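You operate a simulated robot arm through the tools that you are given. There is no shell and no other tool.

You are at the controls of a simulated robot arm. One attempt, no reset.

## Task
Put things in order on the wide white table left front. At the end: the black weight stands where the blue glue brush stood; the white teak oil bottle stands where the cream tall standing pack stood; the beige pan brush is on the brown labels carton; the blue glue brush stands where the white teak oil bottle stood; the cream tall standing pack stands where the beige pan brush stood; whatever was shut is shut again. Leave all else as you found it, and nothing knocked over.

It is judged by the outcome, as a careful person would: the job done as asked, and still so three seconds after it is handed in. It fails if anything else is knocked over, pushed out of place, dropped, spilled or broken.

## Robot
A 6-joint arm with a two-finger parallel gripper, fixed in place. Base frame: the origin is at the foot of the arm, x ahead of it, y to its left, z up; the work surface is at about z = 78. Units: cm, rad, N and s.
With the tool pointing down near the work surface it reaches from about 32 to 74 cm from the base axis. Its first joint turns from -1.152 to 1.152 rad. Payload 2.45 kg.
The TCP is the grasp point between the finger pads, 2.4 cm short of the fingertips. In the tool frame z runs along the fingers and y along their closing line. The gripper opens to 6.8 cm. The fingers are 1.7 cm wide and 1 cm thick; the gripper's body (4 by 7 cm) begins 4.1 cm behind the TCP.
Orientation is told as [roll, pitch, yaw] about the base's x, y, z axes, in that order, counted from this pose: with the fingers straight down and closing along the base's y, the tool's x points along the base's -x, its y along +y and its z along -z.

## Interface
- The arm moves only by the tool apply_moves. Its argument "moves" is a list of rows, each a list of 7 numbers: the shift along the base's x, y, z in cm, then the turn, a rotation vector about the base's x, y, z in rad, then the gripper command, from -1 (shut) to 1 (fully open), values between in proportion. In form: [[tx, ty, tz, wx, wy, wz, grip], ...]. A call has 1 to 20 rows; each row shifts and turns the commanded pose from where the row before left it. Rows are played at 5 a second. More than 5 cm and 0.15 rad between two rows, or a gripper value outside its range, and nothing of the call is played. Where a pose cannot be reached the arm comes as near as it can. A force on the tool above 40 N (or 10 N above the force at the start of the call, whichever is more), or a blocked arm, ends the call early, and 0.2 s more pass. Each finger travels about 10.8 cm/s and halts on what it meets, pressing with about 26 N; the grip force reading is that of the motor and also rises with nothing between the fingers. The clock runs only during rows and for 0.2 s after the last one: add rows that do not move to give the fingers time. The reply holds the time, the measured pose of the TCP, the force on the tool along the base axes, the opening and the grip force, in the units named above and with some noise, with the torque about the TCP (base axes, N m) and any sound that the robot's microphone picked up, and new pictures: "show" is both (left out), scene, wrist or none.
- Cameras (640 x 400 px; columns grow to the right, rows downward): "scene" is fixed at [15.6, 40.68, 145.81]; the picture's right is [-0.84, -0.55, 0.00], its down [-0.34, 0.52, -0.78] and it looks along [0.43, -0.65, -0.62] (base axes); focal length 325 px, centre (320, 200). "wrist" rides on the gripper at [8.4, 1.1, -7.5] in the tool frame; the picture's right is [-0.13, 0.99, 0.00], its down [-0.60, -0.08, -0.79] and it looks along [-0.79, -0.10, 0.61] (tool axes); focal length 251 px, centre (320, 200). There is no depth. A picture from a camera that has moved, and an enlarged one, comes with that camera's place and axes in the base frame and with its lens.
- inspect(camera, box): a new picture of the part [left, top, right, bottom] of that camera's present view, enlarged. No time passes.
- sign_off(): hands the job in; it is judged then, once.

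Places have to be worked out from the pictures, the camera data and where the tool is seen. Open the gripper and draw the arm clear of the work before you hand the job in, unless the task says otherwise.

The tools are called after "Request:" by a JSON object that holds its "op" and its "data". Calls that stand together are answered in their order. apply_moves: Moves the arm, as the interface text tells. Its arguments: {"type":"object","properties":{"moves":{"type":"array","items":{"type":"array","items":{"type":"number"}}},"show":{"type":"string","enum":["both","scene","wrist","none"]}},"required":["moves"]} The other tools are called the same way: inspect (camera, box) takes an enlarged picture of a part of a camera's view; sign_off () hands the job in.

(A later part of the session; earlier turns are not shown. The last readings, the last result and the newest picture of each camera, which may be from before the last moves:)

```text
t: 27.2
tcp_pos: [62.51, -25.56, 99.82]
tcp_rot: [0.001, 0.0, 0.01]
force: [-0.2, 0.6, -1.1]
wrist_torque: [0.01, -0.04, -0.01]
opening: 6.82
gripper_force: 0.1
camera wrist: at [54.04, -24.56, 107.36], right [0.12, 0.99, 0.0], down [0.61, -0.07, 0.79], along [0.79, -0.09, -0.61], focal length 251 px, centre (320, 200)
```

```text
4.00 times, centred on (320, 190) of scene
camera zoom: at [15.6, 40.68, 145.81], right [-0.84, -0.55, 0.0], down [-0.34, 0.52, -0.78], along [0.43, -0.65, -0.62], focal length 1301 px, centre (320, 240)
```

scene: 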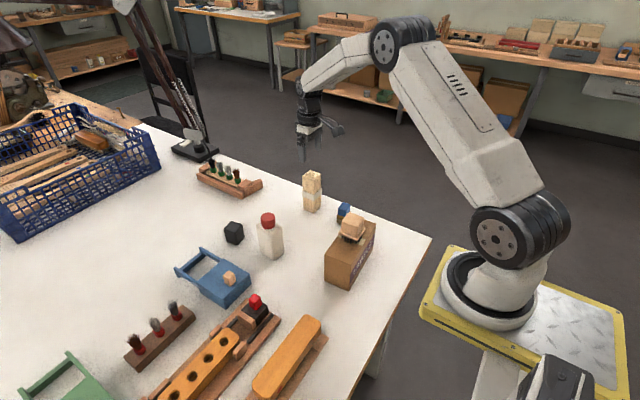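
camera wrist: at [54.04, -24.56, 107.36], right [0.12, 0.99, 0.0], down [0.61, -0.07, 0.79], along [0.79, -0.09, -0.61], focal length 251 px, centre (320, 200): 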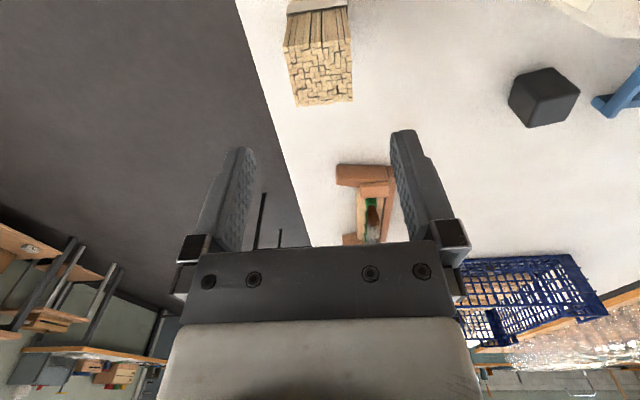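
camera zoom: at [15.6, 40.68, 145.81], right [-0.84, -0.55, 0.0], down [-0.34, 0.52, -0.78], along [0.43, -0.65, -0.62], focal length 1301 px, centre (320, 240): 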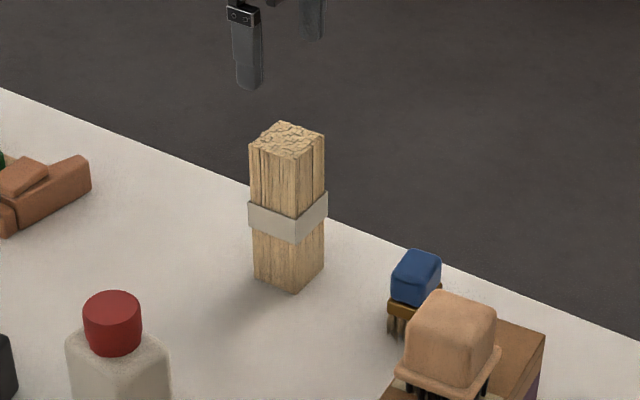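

The pack stands where the pan brush stood. Next is the bottle, so I move to a hover over it to measure it up close.

Request:
{"op": "apply_moves", "data": {"moves": [[-0.5, 3.6, 0.4, 0, 0, 0, 1], [-0.5, 3.6, 0.4, 0, 0, 0, 1], [-0.5, 3.6, 0.4, 0, 0, 0, 1], [-0.5, 3.6, 0.4, 0, 0, 0, 1], [-0.5, 3.6, 0.4, 0, 0, 0, 1], [-0.5, 3.6, 0.4, 0, 0, 0, 1], [0, 0, 0, 0, 0, 0, 1], [0, 0, 0, 0, 0, 0, 1]], "show": "both"}}

Request:
{"op": "inspect", "data": {"camera": "wrist", "box": [200, 0, 440, 150]}}

Request:
{"op": "inspect", "data": {"camera": "scene", "box": [220, 200, 320, 270]}}

```text
t: 29.0
tcp_pos: [59.52, -4.08, 102.19]
tcp_rot: [0.0, 0.001, 0.008]
force: [-0.2, 0.9, -0.6]
wrist_torque: [-0.01, -0.05, -0.02]
opening: 6.8
gripper_force: 0.1
camera wrist: at [51.18, -3.09, 109.68], right [0.12, 0.99, 0.0], down [0.6, -0.07, 0.79], along [0.79, -0.1, -0.61], focal length 251 px, centre (320, 200)
```

scene: 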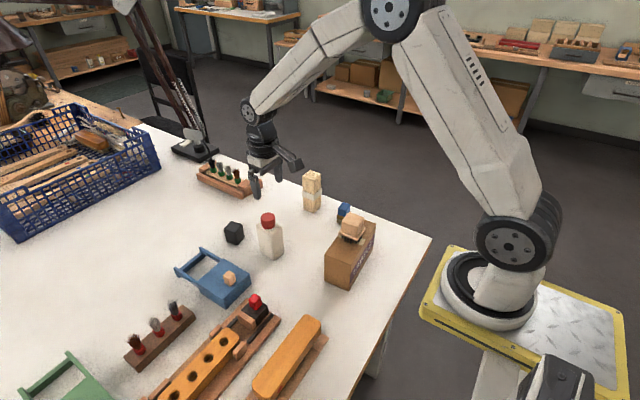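
wrist: 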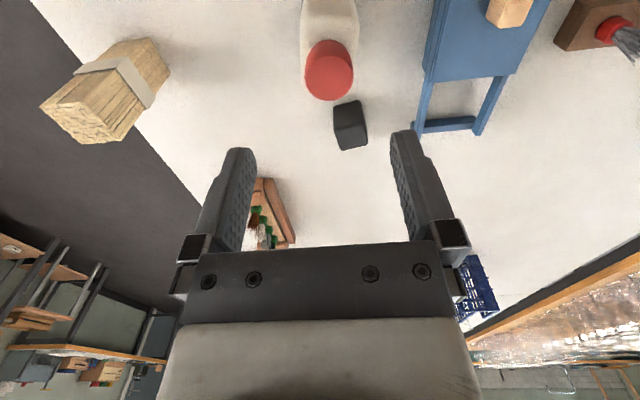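

```text
2.67 times, centred on (320, 75) of wrist
camera zoom: at [51.18, -3.09, 109.68], right [0.12, 0.99, 0.0], down [0.6, -0.07, 0.79], along [0.79, -0.1, -0.61], focal length 670 px, centre (320, 533)
```

zoom: 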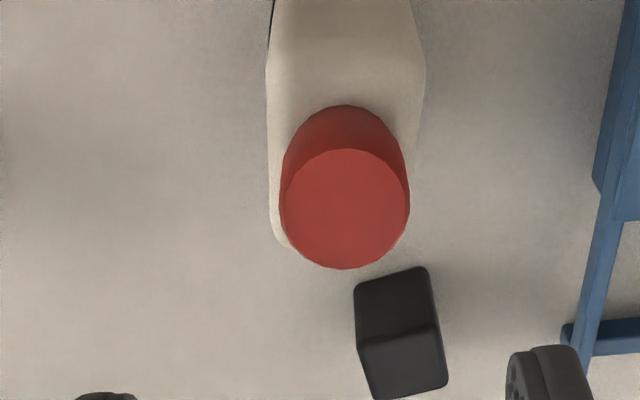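

```text
5.71 times, centred on (270, 235) of scene
camera zoom: at [15.6, 40.68, 145.81], right [-0.84, -0.55, 0.0], down [-0.34, 0.52, -0.78], along [0.43, -0.65, -0.62], focal length 1858 px, centre (606, 0)
```

zoom: 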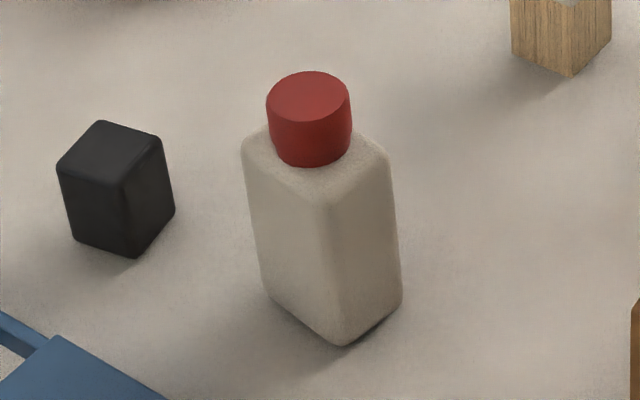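

The bottle is about 5.6 × 3.8 cm with yaw about -0.1. Its cap top is near (60.4, -3.6, 91.2) and its shoulder near z = 87. I approach to just above the cap with matching yaw.

Request:
{"op": "apply_moves", "data": {"moves": [[0.35, 0.1, -2, 0, 0, -0.055, 1], [0.35, 0.1, -2, 0, 0, -0.055, 1], [0.3, 0.1, -1.7, 0, 0, 0, 1], [0, 0, 0, 0, 0, 0, 1], [0, 0, 0, 0, 0, 0, 1]], "show": "both"}}

Request:
{"op": "inspect", "data": {"camera": "wrist", "box": [200, 0, 440, 150]}}

Request:
{"op": "inspect", "data": {"camera": "scene", "box": [220, 180, 320, 270]}}

```text
t: 30.2
tcp_pos: [60.32, -3.72, 96.64]
tcp_rot: [-0.001, 0.0, -0.1]
force: [0.1, -0.1, -0.3]
wrist_torque: [0.01, -0.01, -0.03]
opening: 6.8
gripper_force: 0.1
camera wrist: at [52.14, -1.79, 104.05], right [0.23, 0.97, 0.0], down [0.59, -0.14, 0.79], along [0.77, -0.18, -0.61], focal length 251 px, centre (320, 200)
```

scene: 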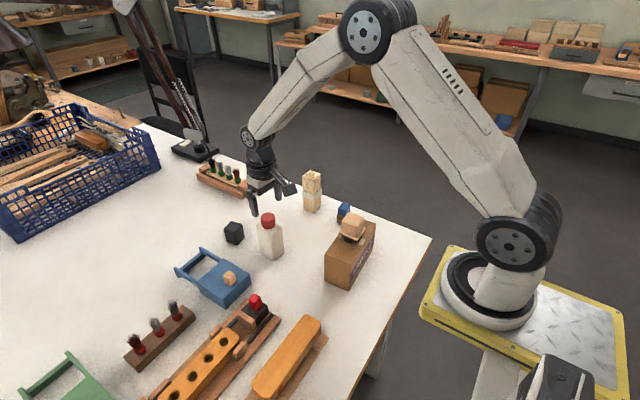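
wrist: 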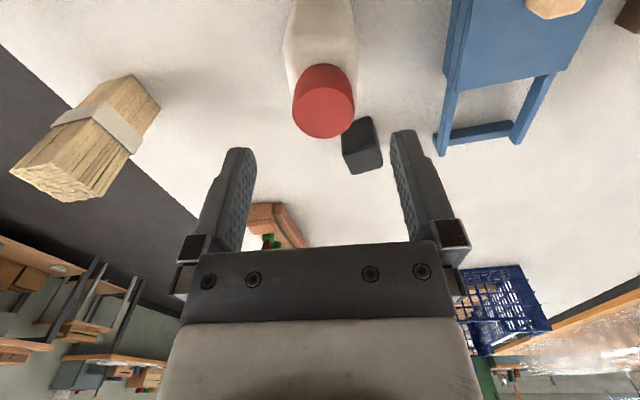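

```text
2.67 times, centred on (320, 75) of wrist
camera zoom: at [52.14, -1.79, 104.05], right [0.23, 0.97, 0.0], down [0.59, -0.14, 0.79], along [0.77, -0.18, -0.61], focal length 670 px, centre (320, 533)
```

zoom: 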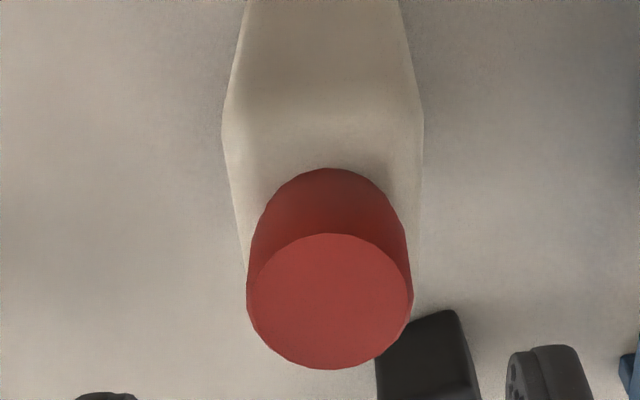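

```text
4.44 times, centred on (270, 225) of scene
camera zoom: at [15.6, 40.68, 145.81], right [-0.84, -0.55, 0.0], down [-0.34, 0.52, -0.78], along [0.43, -0.65, -0.62], focal length 1445 px, centre (542, 89)
```

zoom: 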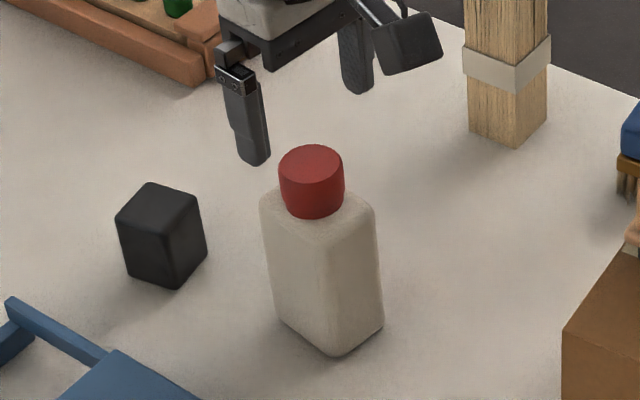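

The cap centre is about 0.25 cm to the +y side of the TCP and the cap top is near z = 91.1. I shift and descend to z of about 87.6, so the pads take the upper body and the gripper body clears the cap.

Request:
{"op": "apply_moves", "data": {"moves": [[0.05, 0.25, -2.5, 0, 0, 0, 1], [0, 0, -2.5, 0, 0, 0, 1], [0, 0, -2, 0, 0, 0, 1], [0, 0, -1.3, 0, 0, 0, 1], [0, 0, -0.7, 0, 0, 0, 1], [0, 0, 0, 0, 0, 0, 1], [0, 0, 0, 0, 0, 0, 1]], "show": "both"}}

Request:
{"op": "inspect", "data": {"camera": "wrist", "box": [160, 50, 480, 250]}}

Request:
{"op": "inspect", "data": {"camera": "scene", "box": [220, 180, 320, 270]}}

```text
t: 31.8
tcp_pos: [60.47, -3.23, 87.51]
tcp_rot: [-0.001, -0.001, -0.101]
force: [0.5, -0.2, -0.4]
wrist_torque: [0.02, 0.02, 0.0]
opening: 6.78
gripper_force: 0.1
camera wrist: at [52.28, -1.43, 95.1], right [0.23, 0.97, 0.0], down [0.59, -0.14, 0.79], along [0.77, -0.18, -0.61], focal length 251 px, centre (320, 200)
```

scene: 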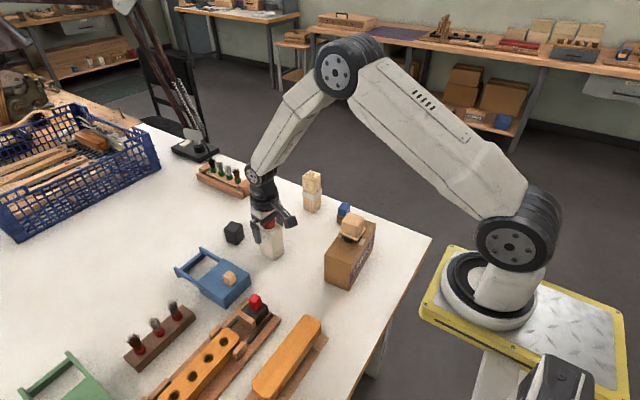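
wrist: 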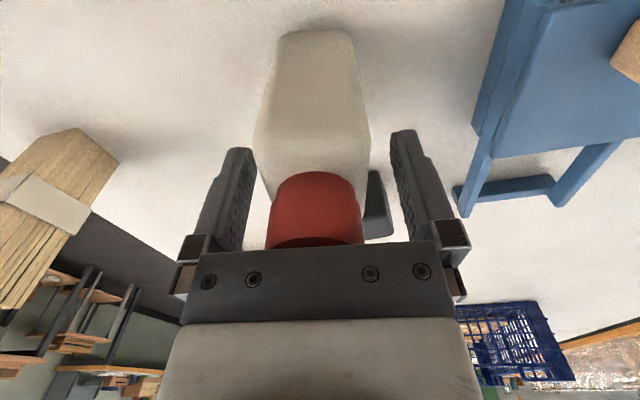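

```text
2.00 times, centred on (320, 150) of wrist
camera zoom: at [52.28, -1.43, 95.1], right [0.23, 0.97, 0.0], down [0.59, -0.14, 0.79], along [0.77, -0.18, -0.61], focal length 503 px, centre (320, 300)
```

zoom: 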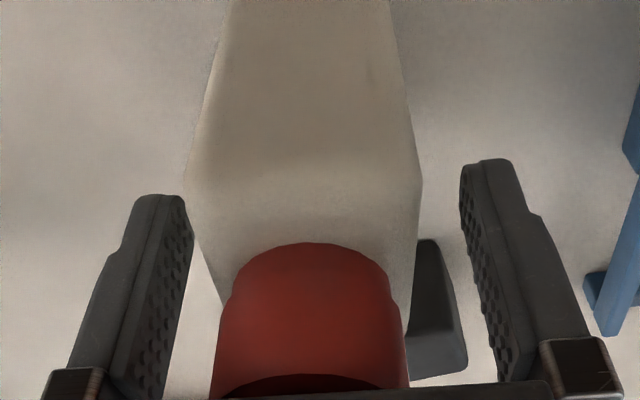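

```text
4.44 times, centred on (270, 225) of scene
camera zoom: at [15.6, 40.68, 145.81], right [-0.84, -0.55, 0.0], down [-0.34, 0.52, -0.78], along [0.43, -0.65, -0.62], focal length 1445 px, centre (542, 89)
```

zoom: 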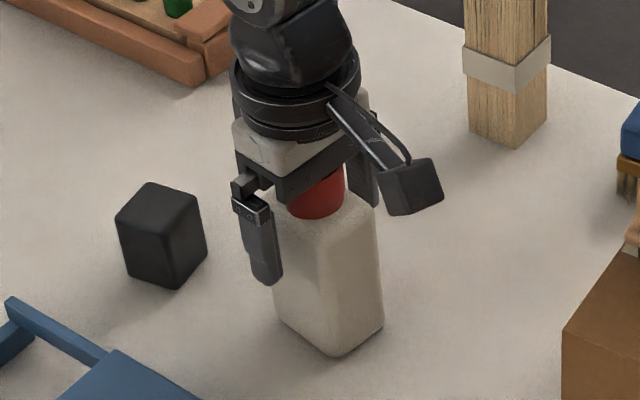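

The cap clears the gripper body and the bottle is about 0.13 cm off centre. I nudge to centre and close on it.

Request:
{"op": "apply_moves", "data": {"moves": [[0, -0.13, 0, 0, 0, 0, 1], [0, 0, 0, 0, 0, 0, 1], [0, 0, 0, 0, 0, 0, -1], [0, 0, 0, 0, 0, 0, -1], [0, 0, 0, 0, 0, 0, -1]], "show": "wrist"}}

Request:
{"op": "inspect", "data": {"camera": "scene", "box": [220, 180, 320, 270]}}

```text
t: 33.0
tcp_pos: [60.51, -3.49, 87.62]
tcp_rot: [0.0, -0.001, -0.099]
force: [0.5, -0.9, -0.4]
wrist_torque: [-0.02, 0.01, -0.03]
opening: 4.63
gripper_force: 26.1
camera wrist: at [52.25, -1.56, 95.09], right [0.23, 0.97, 0.0], down [0.59, -0.14, 0.79], along [0.77, -0.18, -0.61], focal length 251 px, centre (320, 200)
```

wrist: 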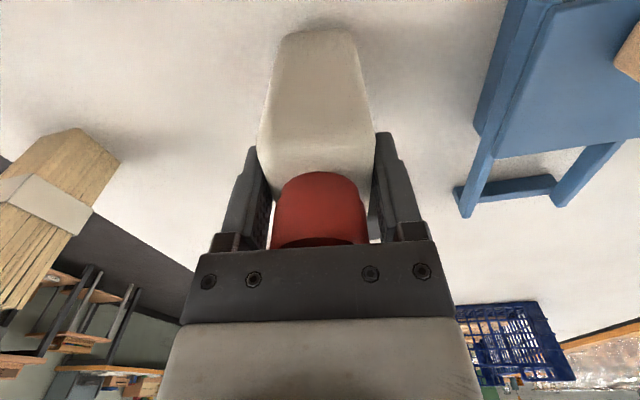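

```text
4.44 times, centred on (270, 225) of scene
camera zoom: at [15.6, 40.68, 145.81], right [-0.84, -0.55, 0.0], down [-0.34, 0.52, -0.78], along [0.43, -0.65, -0.62], focal length 1445 px, centre (542, 89)
```

zoom: 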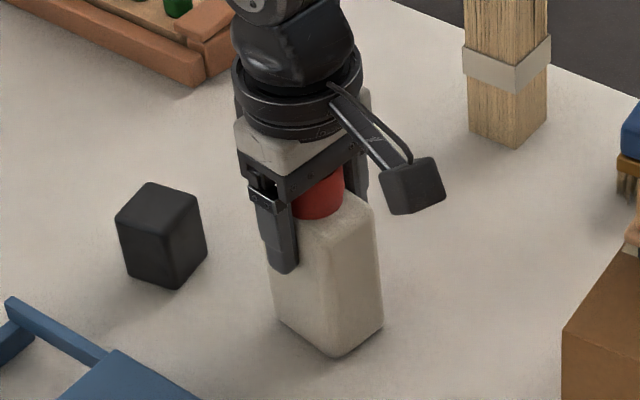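

The bottle is gripped at 4.63 cm on its upper body. I lift it slowly and check for slip.

Request:
{"op": "apply_moves", "data": {"moves": [[0, 0, 0.5, 0, 0, 0, -1], [0, 0, 1, 0, 0, 0, -1], [0, 0, 1.5, 0, 0, 0, -1], [0, 0, 0, 0, 0, 0, -1]], "show": "both"}}

Request:
{"op": "inspect", "data": {"camera": "scene", "box": [220, 180, 320, 270]}}

```text
t: 34.0
tcp_pos: [60.38, -3.49, 90.76]
tcp_rot: [0.001, 0.002, -0.101]
force: [0.0, 1.1, -2.7]
wrist_torque: [-0.01, 0.01, 0.01]
opening: 4.63
gripper_force: 26.2
camera wrist: at [52.21, -1.54, 98.2], right [0.23, 0.97, 0.0], down [0.59, -0.14, 0.79], along [0.77, -0.18, -0.61], focal length 251 px, centre (320, 200)
```

scene: 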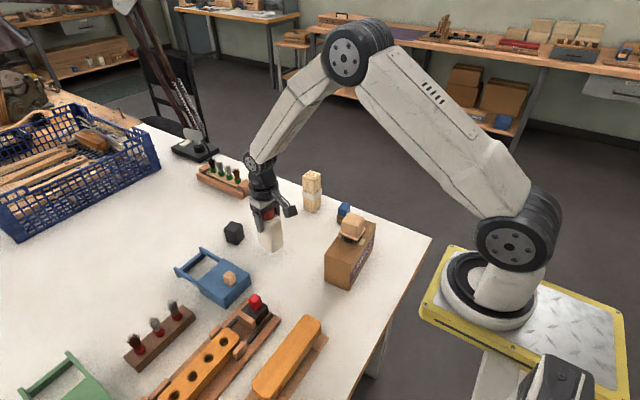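
wrist: 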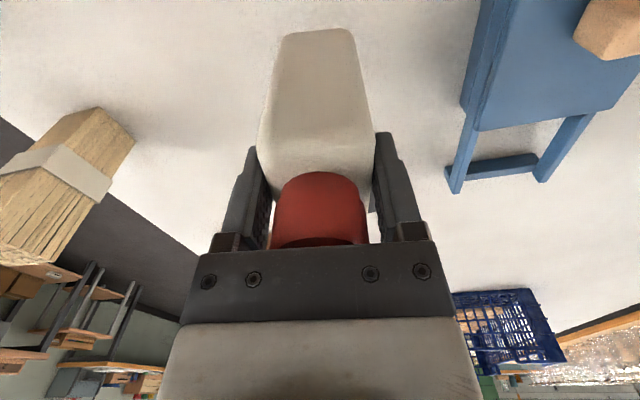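

```text
4.44 times, centred on (270, 225) of scene
camera zoom: at [15.6, 40.68, 145.81], right [-0.84, -0.55, 0.0], down [-0.34, 0.52, -0.78], along [0.43, -0.65, -0.62], focal length 1445 px, centre (542, 89)
```

zoom: 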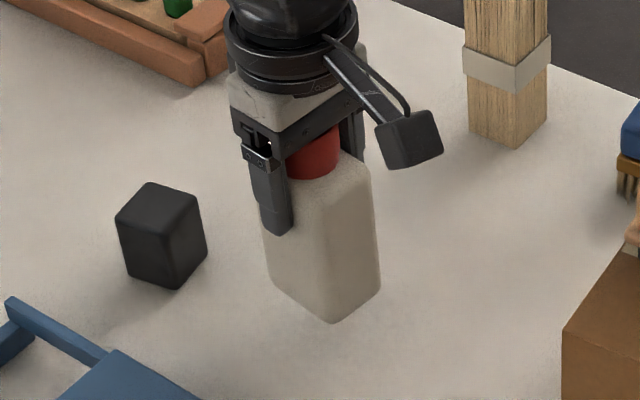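

The bottle is up without slip (about 2.5 N). I carry it to the pack's old spot at (72.7, -13.5), clear of the weight.

Request:
{"op": "apply_moves", "data": {"moves": [[0, -1, 1, 0, 0, 0, -1], [2.46, -1.8, 0, 0, 0, 0, -1], [2.46, -1.8, 0, 0, 0, 0, -1], [2.46, -1.8, 0, 0, 0, 0, -1], [2.46, -1.8, 0, 0, 0, 0, -1], [2.36, -1.8, 0, 0, 0, 0, -1], [0, 0, 0, 0, 0, 0, -1], [0, 0, 0, 0, 0, 0, -1]], "show": "both"}}

```text
t: 35.8
tcp_pos: [72.36, -13.38, 92.01]
tcp_rot: [-0.001, 0.001, -0.1]
force: [0.4, -0.5, -2.8]
wrist_torque: [-0.01, -0.02, 0.0]
opening: 4.65
gripper_force: 26.0
camera wrist: at [64.25, -11.51, 99.42], right [0.23, 0.97, 0.0], down [0.59, -0.14, 0.79], along [0.77, -0.18, -0.61], focal length 251 px, centre (320, 200)
```

scene: 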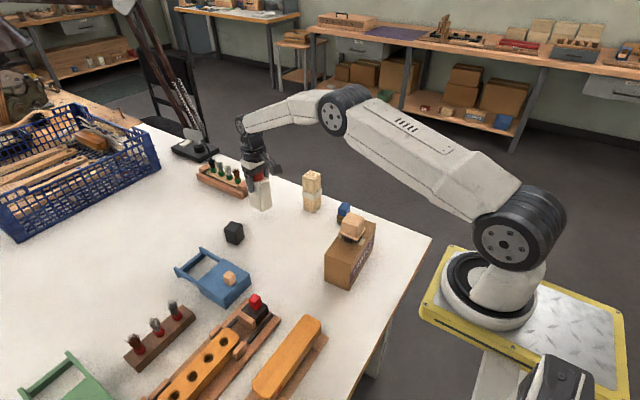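
wrist: 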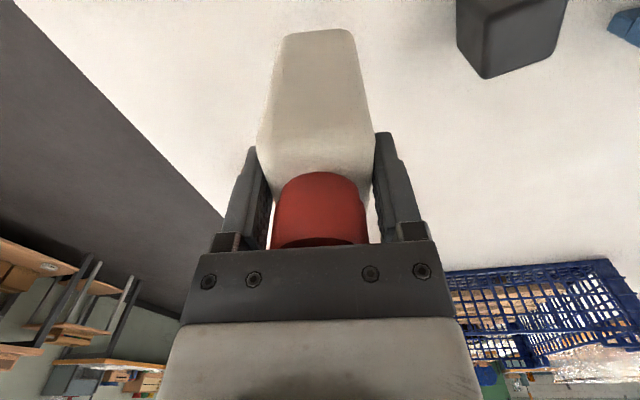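

The TCP is at about (72.5, -13.45), so I add a 0.2 cm correction and lower to about 0.8 cm above the table.

Request:
{"op": "apply_moves", "data": {"moves": [[0.2, -0.05, -1.5, 0, 0, 0, -1], [0, 0, -1.2, 0, 0, 0, -1], [0, 0, -0.6, 0, 0, 0, -1], [0, 0, 0, 0, 0, 0, -1], [0, 0, 0, 0, 0, 0, -1]], "show": "scene"}}

Request:
{"op": "inspect", "data": {"camera": "scene", "box": [210, 150, 310, 240]}}

```text
t: 37.0
tcp_pos: [72.81, -13.47, 88.37]
tcp_rot: [-0.001, 0.001, -0.101]
force: [0.0, -0.4, -2.6]
wrist_torque: [-0.02, 0.06, 0.0]
opening: 4.61
gripper_force: 26.5
```

scene: 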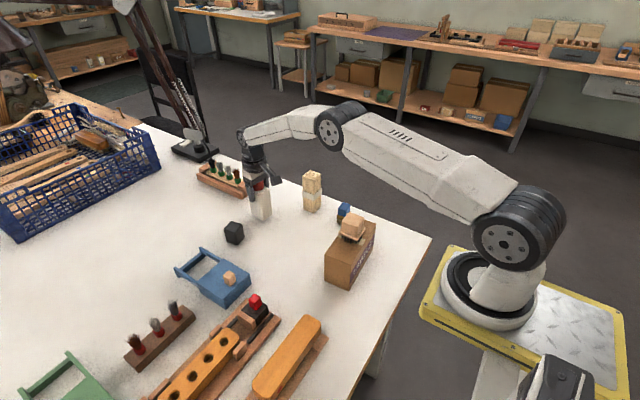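

```text
4.44 times, centred on (260, 195) of scene
camera zoom: at [15.6, 40.68, 145.81], right [-0.84, -0.55, 0.0], down [-0.34, 0.52, -0.78], along [0.43, -0.65, -0.62], focal length 1445 px, centre (587, 222)
```

zoom: 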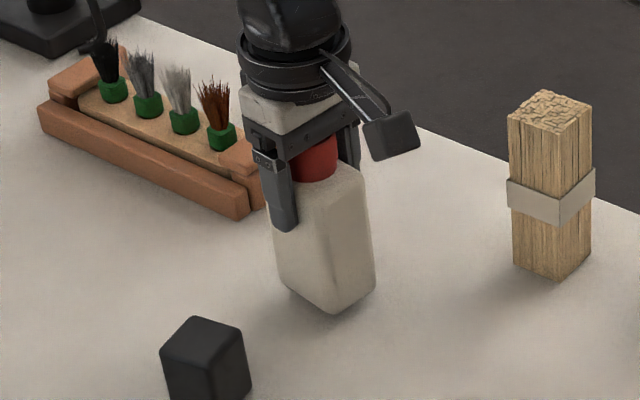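

The bottle is still about 0.8 cm up. I lower it further.

Request:
{"op": "apply_moves", "data": {"moves": [[0, 0, -0.3, 0, 0, 0, -1], [0, 0, -0.2, 0, 0, 0, -1], [0, 0, -0.1, 0, 0, 0, -1], [0, 0, 0, 0, 0, 0, -1]], "show": "none"}}

```text
t: 38.0
tcp_pos: [72.79, -13.63, 87.56]
tcp_rot: [0.0, 0.0, -0.102]
force: [-0.4, -0.1, -3.0]
wrist_torque: [0.01, 0.04, 0.0]
opening: 4.6
gripper_force: 26.3
```

Request:
{"op": "apply_moves", "data": {"moves": [[0, 0, -0.08, 0, 0, 0, -1], [0, 0, -0.08, 0, 0, 0, -1], [0, 0, 0, 0, 0, 0, -1]], "show": "none"}}

```text
t: 38.8
tcp_pos: [72.9, -13.58, 87.6]
tcp_rot: [0.0, -0.002, -0.099]
force: [0.4, 0.3, 9.3]
wrist_torque: [0.07, 0.37, -0.07]
opening: 4.63
gripper_force: 26.3
```

The bottle touches the table (force up by 12 N). I open the gripper and rise straight up clear of the cap.

Request:
{"op": "apply_moves", "data": {"moves": [[0, 0, 0.04, 0, 0, 0, -1], [0, 0, 0, 0, 0, 0, 0.2], [0, 0, 0, 0, 0, 0, 1], [0, 0, 0, 0, 0, 0, 1], [0, 0, 1.5, 0, 0, 0, 1], [0, 0, 3, 0, 0, 0, 1], [0, 0, 4, 0, 0, 0, 1], [0, 0, 4, 0, 0, 0, 1], [0, 0, 0, 0, 0, 0, 1]], "show": "both"}}

Request:
{"op": "inspect", "data": {"camera": "scene", "box": [210, 150, 310, 240]}}

Request:
{"op": "inspect", "data": {"camera": "wrist", "box": [240, 0, 480, 150]}}

```text
t: 40.8
tcp_pos: [73.09, -13.53, 99.75]
tcp_rot: [0.001, 0.001, -0.101]
force: [-0.1, 0.2, 0.4]
wrist_torque: [-0.01, -0.01, 0.0]
opening: 6.82
gripper_force: 0.1
camera wrist: at [64.82, -11.58, 107.24], right [0.23, 0.97, 0.0], down [0.59, -0.14, 0.79], along [0.77, -0.18, -0.61], focal length 251 px, centre (320, 200)
```

scene: 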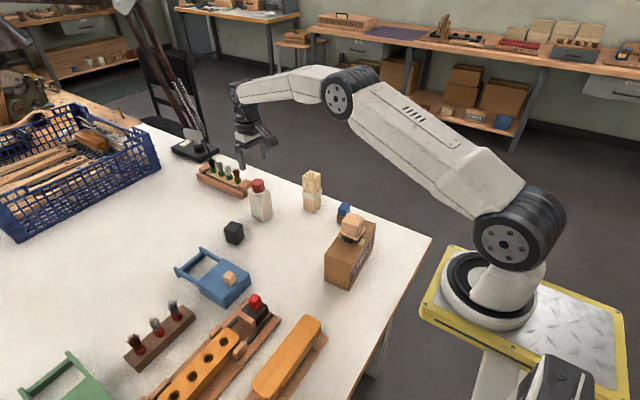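
wrist: 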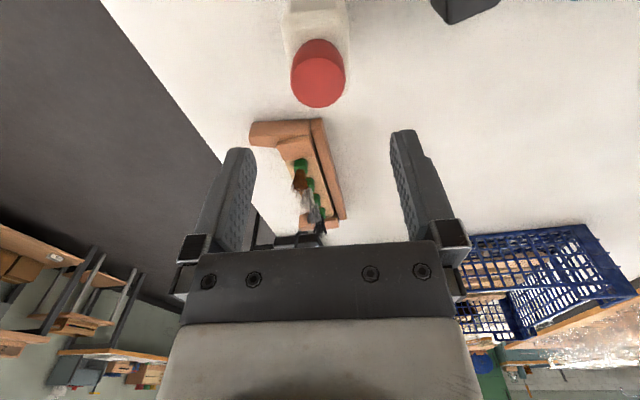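

```text
4.44 times, centred on (260, 195) of scene
camera zoom: at [15.6, 40.68, 145.81], right [-0.84, -0.55, 0.0], down [-0.34, 0.52, -0.78], along [0.43, -0.65, -0.62], focal length 1445 px, centre (587, 222)
```

zoom: 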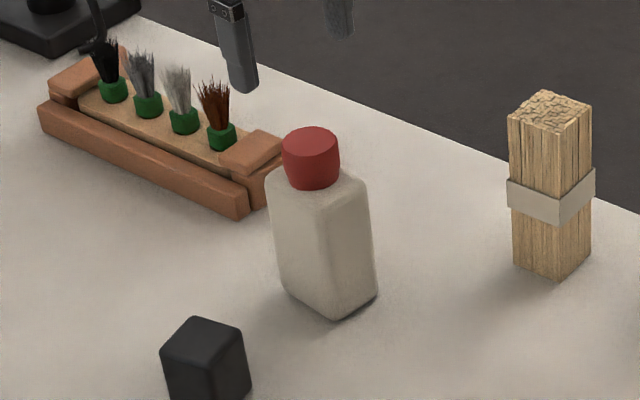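

```text
2.67 times, centred on (360, 75) of wrist
camera zoom: at [64.82, -11.58, 107.24], right [0.23, 0.97, 0.0], down [0.59, -0.14, 0.79], along [0.77, -0.18, -0.61], focal length 670 px, centre (213, 533)
```

zoom: 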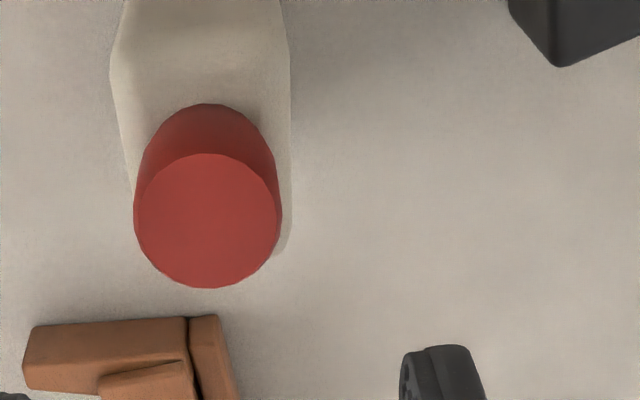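

The bottle stands at about (72.9, -13.6), within 0.25 cm of the pack's spot. Now I move to a hover above the blue glue brush.

Request:
{"op": "apply_moves", "data": {"moves": [[-3.9, -2.08, 0, 0, 0, 0, 1], [-3.9, -2.08, 0, 0, 0, 0, 1], [-3.9, -2.08, 0, 0, 0, 0, 1], [-3.9, -2.08, 0, 0, 0, 0, 1], [-3.9, -2.08, 0, 0, 0, 0, 1], [-3.9, -2.08, 0, 0, 0, 0, 1], [0, 0, 0, 0, 0, 0, 1], [0, 0, 0, 0, 0, 0, 1]], "show": "both"}}

Request:
{"op": "inspect", "data": {"camera": "wrist", "box": [200, 0, 440, 150]}}

Request:
{"op": "inspect", "data": {"camera": "scene", "box": [310, 180, 390, 240]}}

```text
t: 42.6
tcp_pos: [49.5, -26.17, 100.39]
tcp_rot: [0.001, -0.001, -0.098]
force: [-0.1, -0.5, 0.0]
wrist_torque: [0.02, -0.03, 0.01]
opening: 6.82
gripper_force: 0.0
camera wrist: at [41.33, -24.21, 107.85], right [0.23, 0.97, 0.0], down [0.59, -0.14, 0.79], along [0.77, -0.18, -0.61], focal length 251 px, centre (320, 200)
```

scene: 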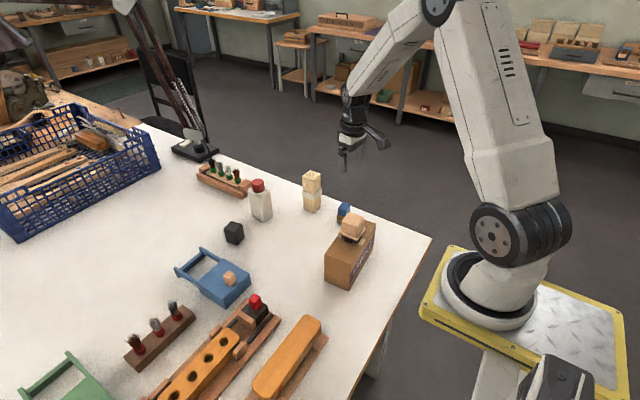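
wrist: 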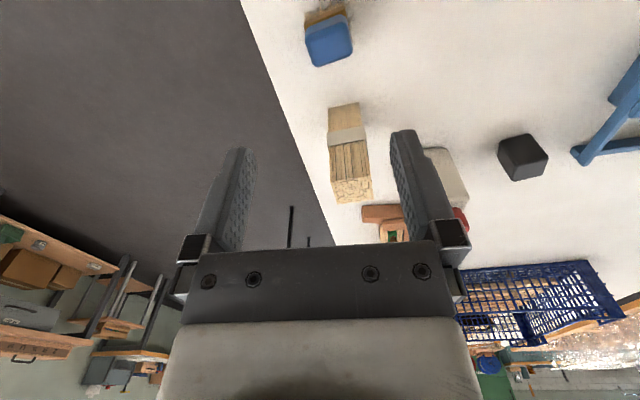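

```text
2.67 times, centred on (320, 75) of wrist
camera zoom: at [41.33, -24.21, 107.85], right [0.23, 0.97, 0.0], down [0.59, -0.14, 0.79], along [0.77, -0.18, -0.61], focal length 670 px, centre (320, 533)
```

zoom: 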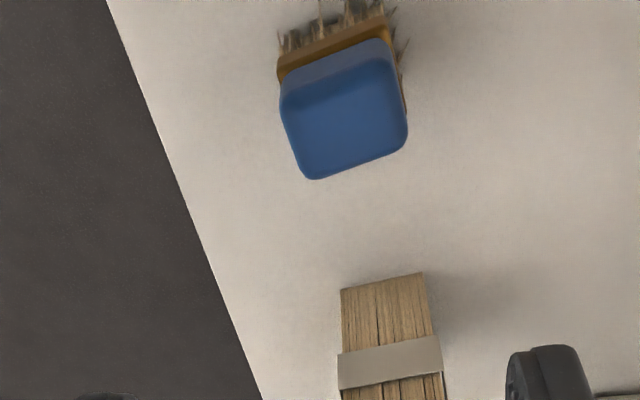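

```text
6.67 times, centred on (350, 210) of scene
camera zoom: at [15.6, 40.68, 145.81], right [-0.84, -0.55, 0.0], down [-0.34, 0.52, -0.78], along [0.43, -0.65, -0.62], focal length 2168 px, centre (120, 133)
```

zoom: 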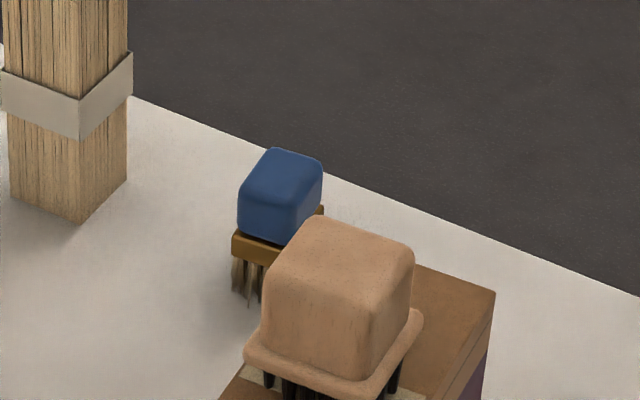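

The glue brush's blue block is about 3.5 × 2.4 cm, centred near (50.6, -25.6), yaw about +0.1, top near z = 83.8. I descend to z of about 90 with matching yaw for a finer look.

Request:
{"op": "apply_moves", "data": {"moves": [[0.3, 0.2, -3, 0, 0, 0.07, 1], [0.3, 0.2, -3, 0, 0, 0.07, 1], [0.3, 0.1, -2.5, 0, 0, 0.05, 1], [0, 0, -2, 0, 0, 0, 1], [0, 0, 0, 0, 0, 0, 1], [0, 0, 0, 0, 0, 0, 1]], "show": "both"}}

Request:
{"op": "inspect", "data": {"camera": "wrist", "box": [200, 0, 440, 150]}}

Request:
{"op": "inspect", "data": {"camera": "scene", "box": [310, 170, 390, 230]}}

```text
t: 44.0
tcp_pos: [50.21, -25.52, 89.44]
tcp_rot: [-0.001, 0.0, 0.088]
force: [0.0, -0.7, -0.1]
wrist_torque: [-0.03, 0.01, 0.0]
opening: 6.8
gripper_force: 0.1
camera wrist: at [41.87, -25.3, 96.99], right [0.04, 1.0, 0.0], down [0.61, -0.02, 0.79], along [0.79, -0.03, -0.61], focal length 251 px, centre (320, 200)
```

scene: 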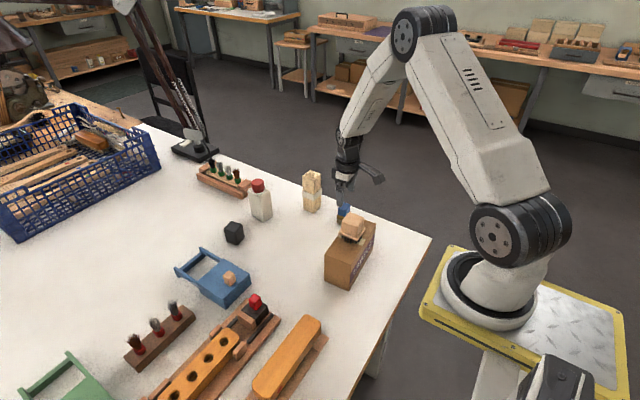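
wrist: 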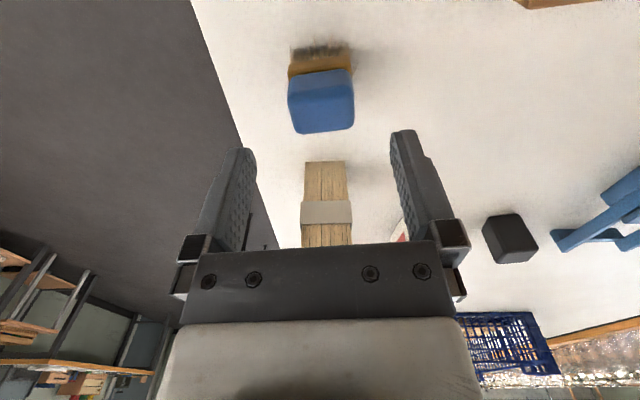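

```text
2.67 times, centred on (320, 75) of wrist
camera zoom: at [41.87, -25.3, 96.99], right [0.04, 1.0, 0.0], down [0.61, -0.02, 0.79], along [0.79, -0.03, -0.61], focal length 670 px, centre (320, 533)
```

zoom: 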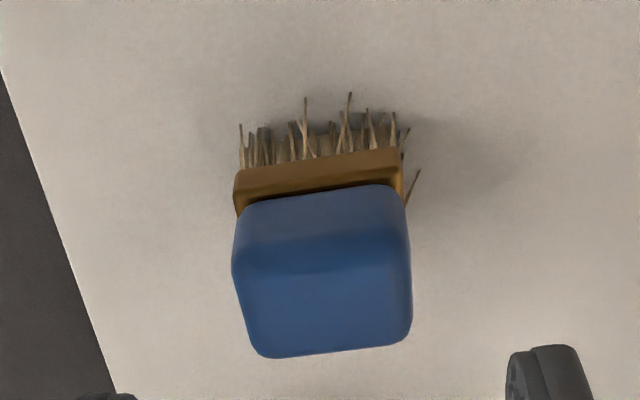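

```text
6.67 times, centred on (350, 200) of scene
camera zoom: at [15.6, 40.68, 145.81], right [-0.84, -0.55, 0.0], down [-0.34, 0.52, -0.78], along [0.43, -0.65, -0.62], focal length 2168 px, centre (120, 200)
```

zoom: 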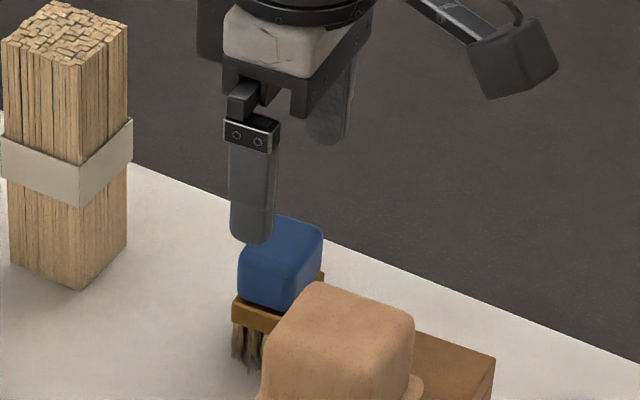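

The brush centre is about 0.3 cm ahead of the TCP, at (50.64, -25.5), and the yaw is matched. I shift and descend so the fingertips end just above the brown ferrule.

Request:
{"op": "apply_moves", "data": {"moves": [[0.31, 0.14, -1.5, 0, 0, 0, 1], [0, 0, -2, 0, 0, 0, 1], [0, 0, -1.3, 0, 0, 0, 1], [0, 0, -0.7, 0, 0, 0, 1], [0, 0, 0, 0, 0, 0, 1], [0, 0, 0, 0, 0, 0, 1]], "show": "both"}}

Request:
{"op": "inspect", "data": {"camera": "wrist", "box": [200, 50, 440, 250]}}

Request:
{"op": "inspect", "data": {"camera": "scene", "box": [310, 170, 390, 230]}}

```text
t: 45.4
tcp_pos: [50.73, -25.44, 84.08]
tcp_rot: [0.001, -0.001, 0.088]
force: [-0.2, 0.3, 0.4]
wrist_torque: [-0.04, -0.02, 0.0]
opening: 6.81
gripper_force: 0.1
camera wrist: at [42.28, -25.1, 91.51], right [0.04, 1.0, 0.0], down [0.61, -0.02, 0.79], along [0.79, -0.03, -0.61], focal length 251 px, centre (320, 200)
```

scene: 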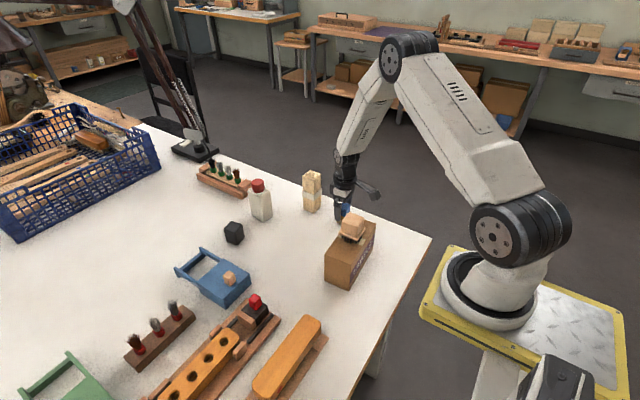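
wrist: 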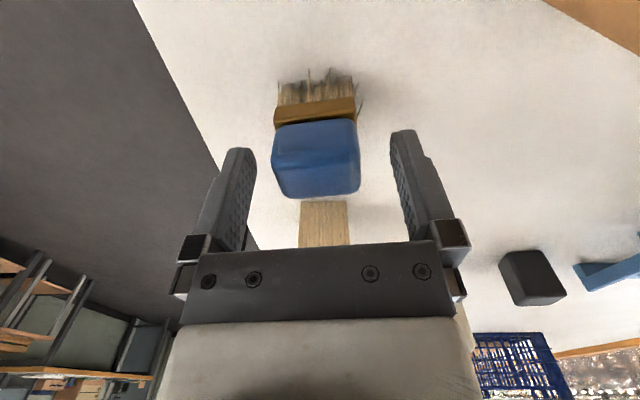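

```text
2.00 times, centred on (320, 150) of wrist
camera zoom: at [42.28, -25.1, 91.51], right [0.04, 1.0, 0.0], down [0.61, -0.02, 0.79], along [0.79, -0.03, -0.61], focal length 503 px, centre (320, 300)
```

zoom: 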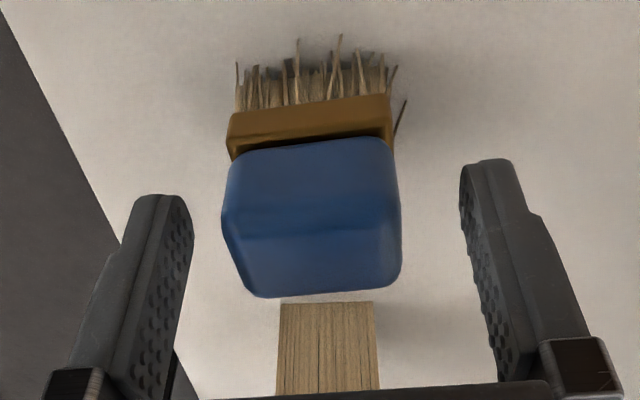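

```text
6.67 times, centred on (350, 200) of scene
camera zoom: at [15.6, 40.68, 145.81], right [-0.84, -0.55, 0.0], down [-0.34, 0.52, -0.78], along [0.43, -0.65, -0.62], focal length 2168 px, centre (120, 200)
```

zoom: 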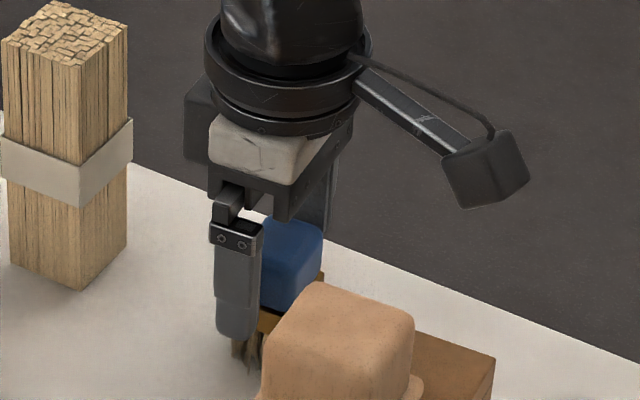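

The block is centred between the fingers, so I close.

Request:
{"op": "apply_moves", "data": {"moves": [[0, 0, 0, 0, 0, 0, -1], [0, 0, 0, 0, 0, 0, -1], [0, 0, 0, 0, 0, 0, -1]], "show": "wrist"}}

Request:
{"op": "inspect", "data": {"camera": "wrist", "box": [200, 50, 440, 250]}}

```text
t: 46.2
tcp_pos: [50.67, -25.38, 84.11]
tcp_rot: [0.003, 0.001, 0.088]
force: [0.2, 0.5, -0.3]
wrist_torque: [-0.01, 0.01, 0.0]
opening: 3.94
gripper_force: 26.3
camera wrist: at [42.27, -25.1, 91.52], right [0.04, 1.0, 0.0], down [0.61, -0.02, 0.79], along [0.79, -0.03, -0.61], focal length 251 px, centre (320, 200)
```

wrist: 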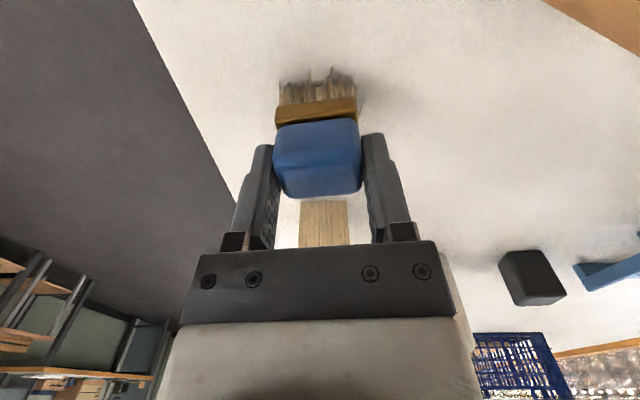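

```text
2.00 times, centred on (320, 150) of wrist
camera zoom: at [42.27, -25.1, 91.52], right [0.04, 1.0, 0.0], down [0.61, -0.02, 0.79], along [0.79, -0.03, -0.61], focal length 503 px, centre (320, 300)
```

zoom: 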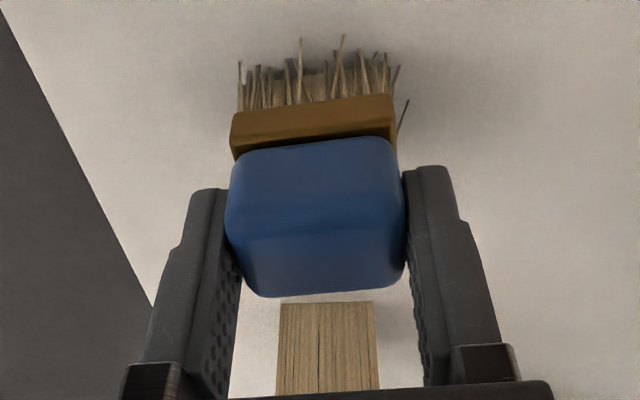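

The glue brush is gripped at 3.94 cm. I lift it straight up, then carry it to the bottle's old spot at (60.45, -3.5).

Request:
{"op": "apply_moves", "data": {"moves": [[0, 0, 1, 0, 0, 0, -1], [0, 0, 3, 0, 0, 0, -1], [0, 0, 4, 0, 0, 0, -1], [0, 0, 4, 0, 0, 0, -1], [0, 0, 1, 0, 0, 0, -1], [1.63, 3.65, 0, 0, 0, 0, -1], [1.63, 3.65, 0, 0, 0, 0, -1], [1.63, 3.65, 0, 0, 0, 0, -1], [1.63, 3.65, 0, 0, 0, 0, -1], [1.63, 3.65, 0, 0, 0, 0, -1], [1.63, 3.65, 0, 0, 0, 0, -1], [0, 0, 0, 0, 0, 0, -1], [0, 0, 0, 0, 0, 0, -1]], "show": "both"}}

```text
t: 49.0
tcp_pos: [60.2, -3.47, 97.32]
tcp_rot: [-0.002, -0.001, 0.089]
force: [-0.1, 0.3, -0.5]
wrist_torque: [-0.01, 0.0, -0.01]
opening: 3.95
gripper_force: 25.5
camera wrist: at [51.83, -3.16, 104.72], right [0.04, 1.0, 0.0], down [0.61, -0.02, 0.79], along [0.79, -0.03, -0.61], focal length 251 px, centre (320, 200)
```

scene: 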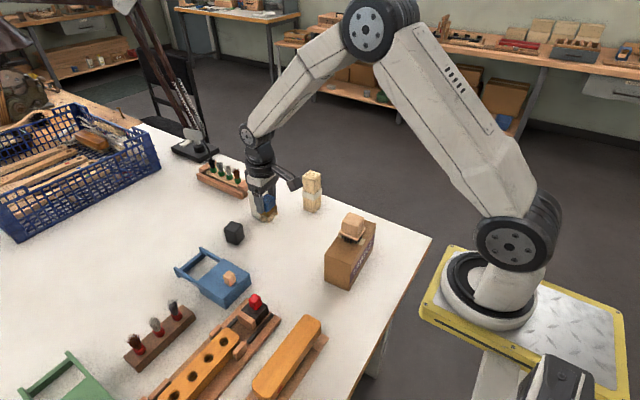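
wrist: 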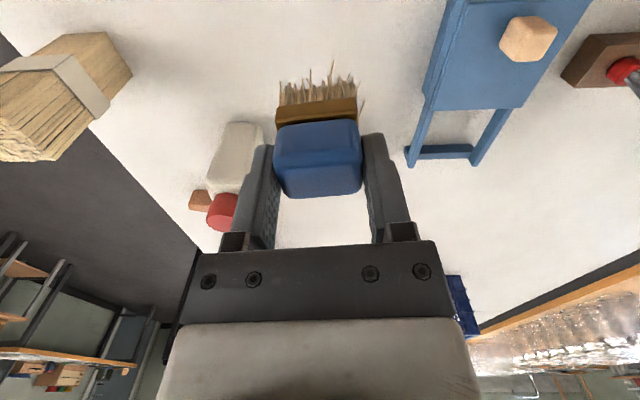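

The brush is over the spot, about 0.15 cm short in x. I correct that and lower it to about 1 cm above the table.

Request:
{"op": "apply_moves", "data": {"moves": [[0.17, 0, -3.5, 0, 0, 0, -1], [0, 0, -4, 0, 0, 0, -1], [0, 0, -3, 0, 0, 0, -1], [0, 0, -1.3, 0, 0, 0, -1], [0, 0, -0.5, 0, 0, 0, -1], [0, 0, 0, 0, 0, 0, -1], [0, 0, 0, 0, 0, 0, -1]], "show": "both"}}

Request:
{"op": "inspect", "data": {"camera": "scene", "box": [220, 180, 320, 270]}}

```text
t: 50.6
tcp_pos: [60.75, -3.36, 84.67]
tcp_rot: [0.001, -0.001, 0.087]
force: [0.2, 0.4, -1.0]
wrist_torque: [-0.02, -0.02, -0.03]
opening: 3.93
gripper_force: 25.7
camera wrist: at [52.22, -3.06, 92.15], right [0.04, 1.0, 0.0], down [0.61, -0.02, 0.79], along [0.79, -0.03, -0.61], focal length 251 px, centre (320, 200)
```

scene: 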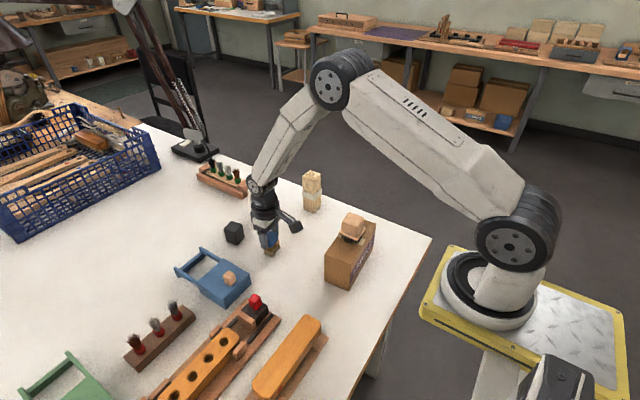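
wrist: 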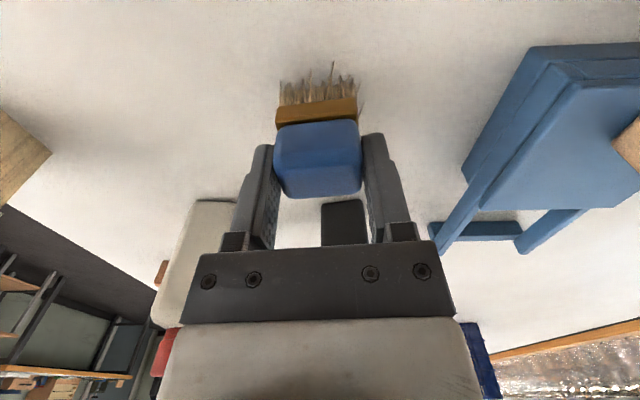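

```text
4.44 times, centred on (270, 225) of scene
camera zoom: at [15.6, 40.68, 145.81], right [-0.84, -0.55, 0.0], down [-0.34, 0.52, -0.78], along [0.43, -0.65, -0.62], focal length 1445 px, centre (542, 89)
```

zoom: 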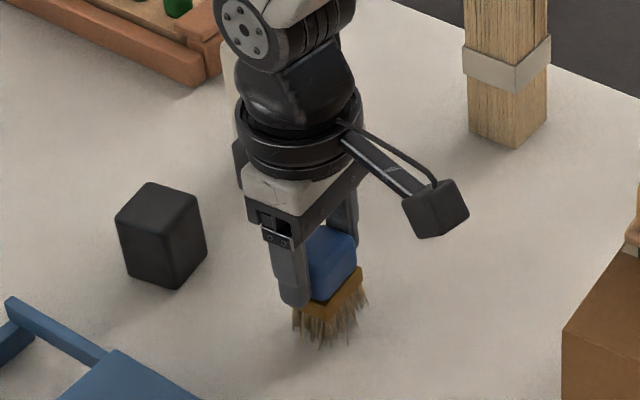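

The TCP drifted to (60.7, -3.4) while lowering. I correct by (-0.2, -0.1) and go down in small steps to contact.

Request:
{"op": "apply_moves", "data": {"moves": [[-0.2, -0.1, -0.2, 0, 0, 0, -1], [0, 0, -0.2, 0, 0, 0, -1], [0, 0, -0.1, 0, 0, 0, -1], [0, 0, 0, 0, 0, 0, -1]], "show": "none"}}

```text
t: 51.6
tcp_pos: [60.37, -3.52, 84.25]
tcp_rot: [0.0, 0.0, 0.09]
force: [1.2, -0.1, 0.1]
wrist_torque: [0.01, -0.03, -0.03]
opening: 3.92
gripper_force: 25.9
```

Request:
{"op": "apply_moves", "data": {"moves": [[0, 0, -0.1, 0, 0, 0, -1], [0, 0, -0.08, 0, 0, 0, -1], [0, 0, 0, 0, 0, 0, -1]], "show": "none"}}

```text
t: 52.4
tcp_pos: [60.34, -3.59, 84.08]
tcp_rot: [0.0, 0.0, 0.089]
force: [-0.1, -0.5, -1.4]
wrist_torque: [0.0, 0.0, -0.01]
opening: 3.92
gripper_force: 26.2
```

There is still no contact at z = 84.08, so I take two more small steps.

Request:
{"op": "apply_moves", "data": {"moves": [[0, 0, -0.06, 0, 0, 0, -1], [0, 0, -0.06, 0, 0, 0, -1], [0, 0, 0, 0, 0, 0, -1]], "show": "none"}}

```text
t: 53.2
tcp_pos: [60.4, -3.58, 84.02]
tcp_rot: [0.001, -0.003, 0.089]
force: [-5.2, -2.5, 15.3]
wrist_torque: [-0.08, 0.33, -0.05]
opening: 3.93
gripper_force: 25.6
```

It is in contact (15 N). I ease off 0.07 cm, release and rise.

Request:
{"op": "apply_moves", "data": {"moves": [[0, 0, 0.07, 0, 0, 0, -1], [0, 0, 0, 0, 0, 0, 0.2], [0, 0, 0, 0, 0, 0, 1], [0, 0, 0, 0, 0, 0, 1], [0, 0, 1.5, 0, 0, 0, 1], [0, 0, 3, 0, 0, 0, 1], [0, 0, 4, 0, 0, 0, 1], [0, 0, 4, 0, 0, 0, 1], [0, 0, 0, 0, 0, 0, 1]], "show": "both"}}

Request:
{"op": "inspect", "data": {"camera": "scene", "box": [220, 180, 320, 270]}}

Request:
{"op": "inspect", "data": {"camera": "wrist", "box": [200, 0, 440, 200]}}

```text
t: 55.2
tcp_pos: [60.48, -3.69, 96.77]
tcp_rot: [-0.002, 0.001, 0.089]
force: [0.1, 0.4, -0.3]
wrist_torque: [-0.01, 0.01, 0.03]
opening: 6.79
gripper_force: 0.0
camera wrist: at [52.03, -3.29, 104.21], right [0.04, 1.0, 0.0], down [0.61, -0.02, 0.79], along [0.79, -0.03, -0.61], focal length 251 px, centre (320, 200)
```

scene: 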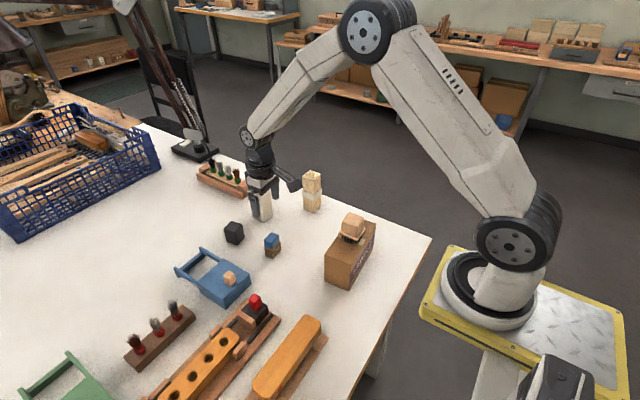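
wrist: 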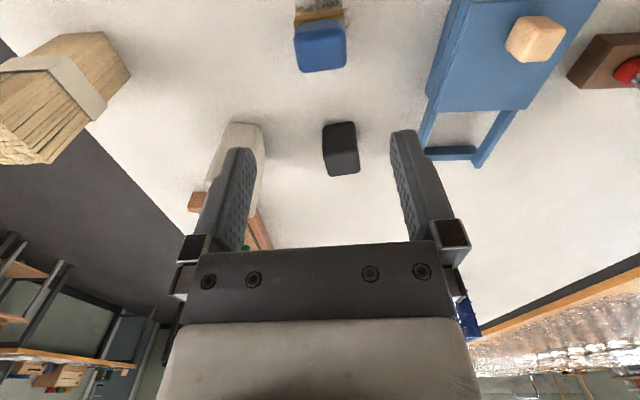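

```text
4.44 times, centred on (270, 225) of scene
camera zoom: at [15.6, 40.68, 145.81], right [-0.84, -0.55, 0.0], down [-0.34, 0.52, -0.78], along [0.43, -0.65, -0.62], focal length 1445 px, centre (542, 89)
```

zoom: 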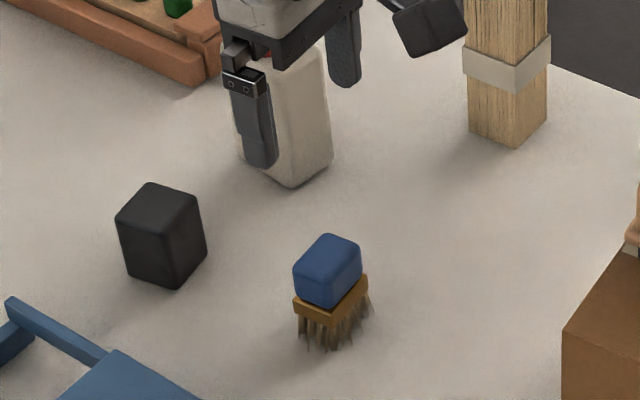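

```text
2.00 times, centred on (320, 100) of wrist
camera zoom: at [52.03, -3.29, 104.21], right [0.04, 1.0, 0.0], down [0.61, -0.02, 0.79], along [0.79, -0.03, -0.61], focal length 503 px, centre (320, 400)
```

zoom: 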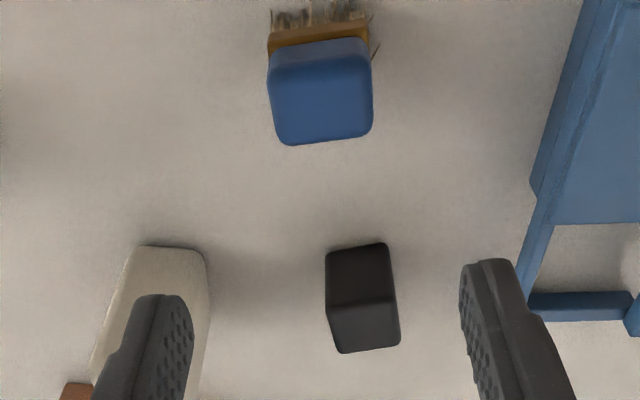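

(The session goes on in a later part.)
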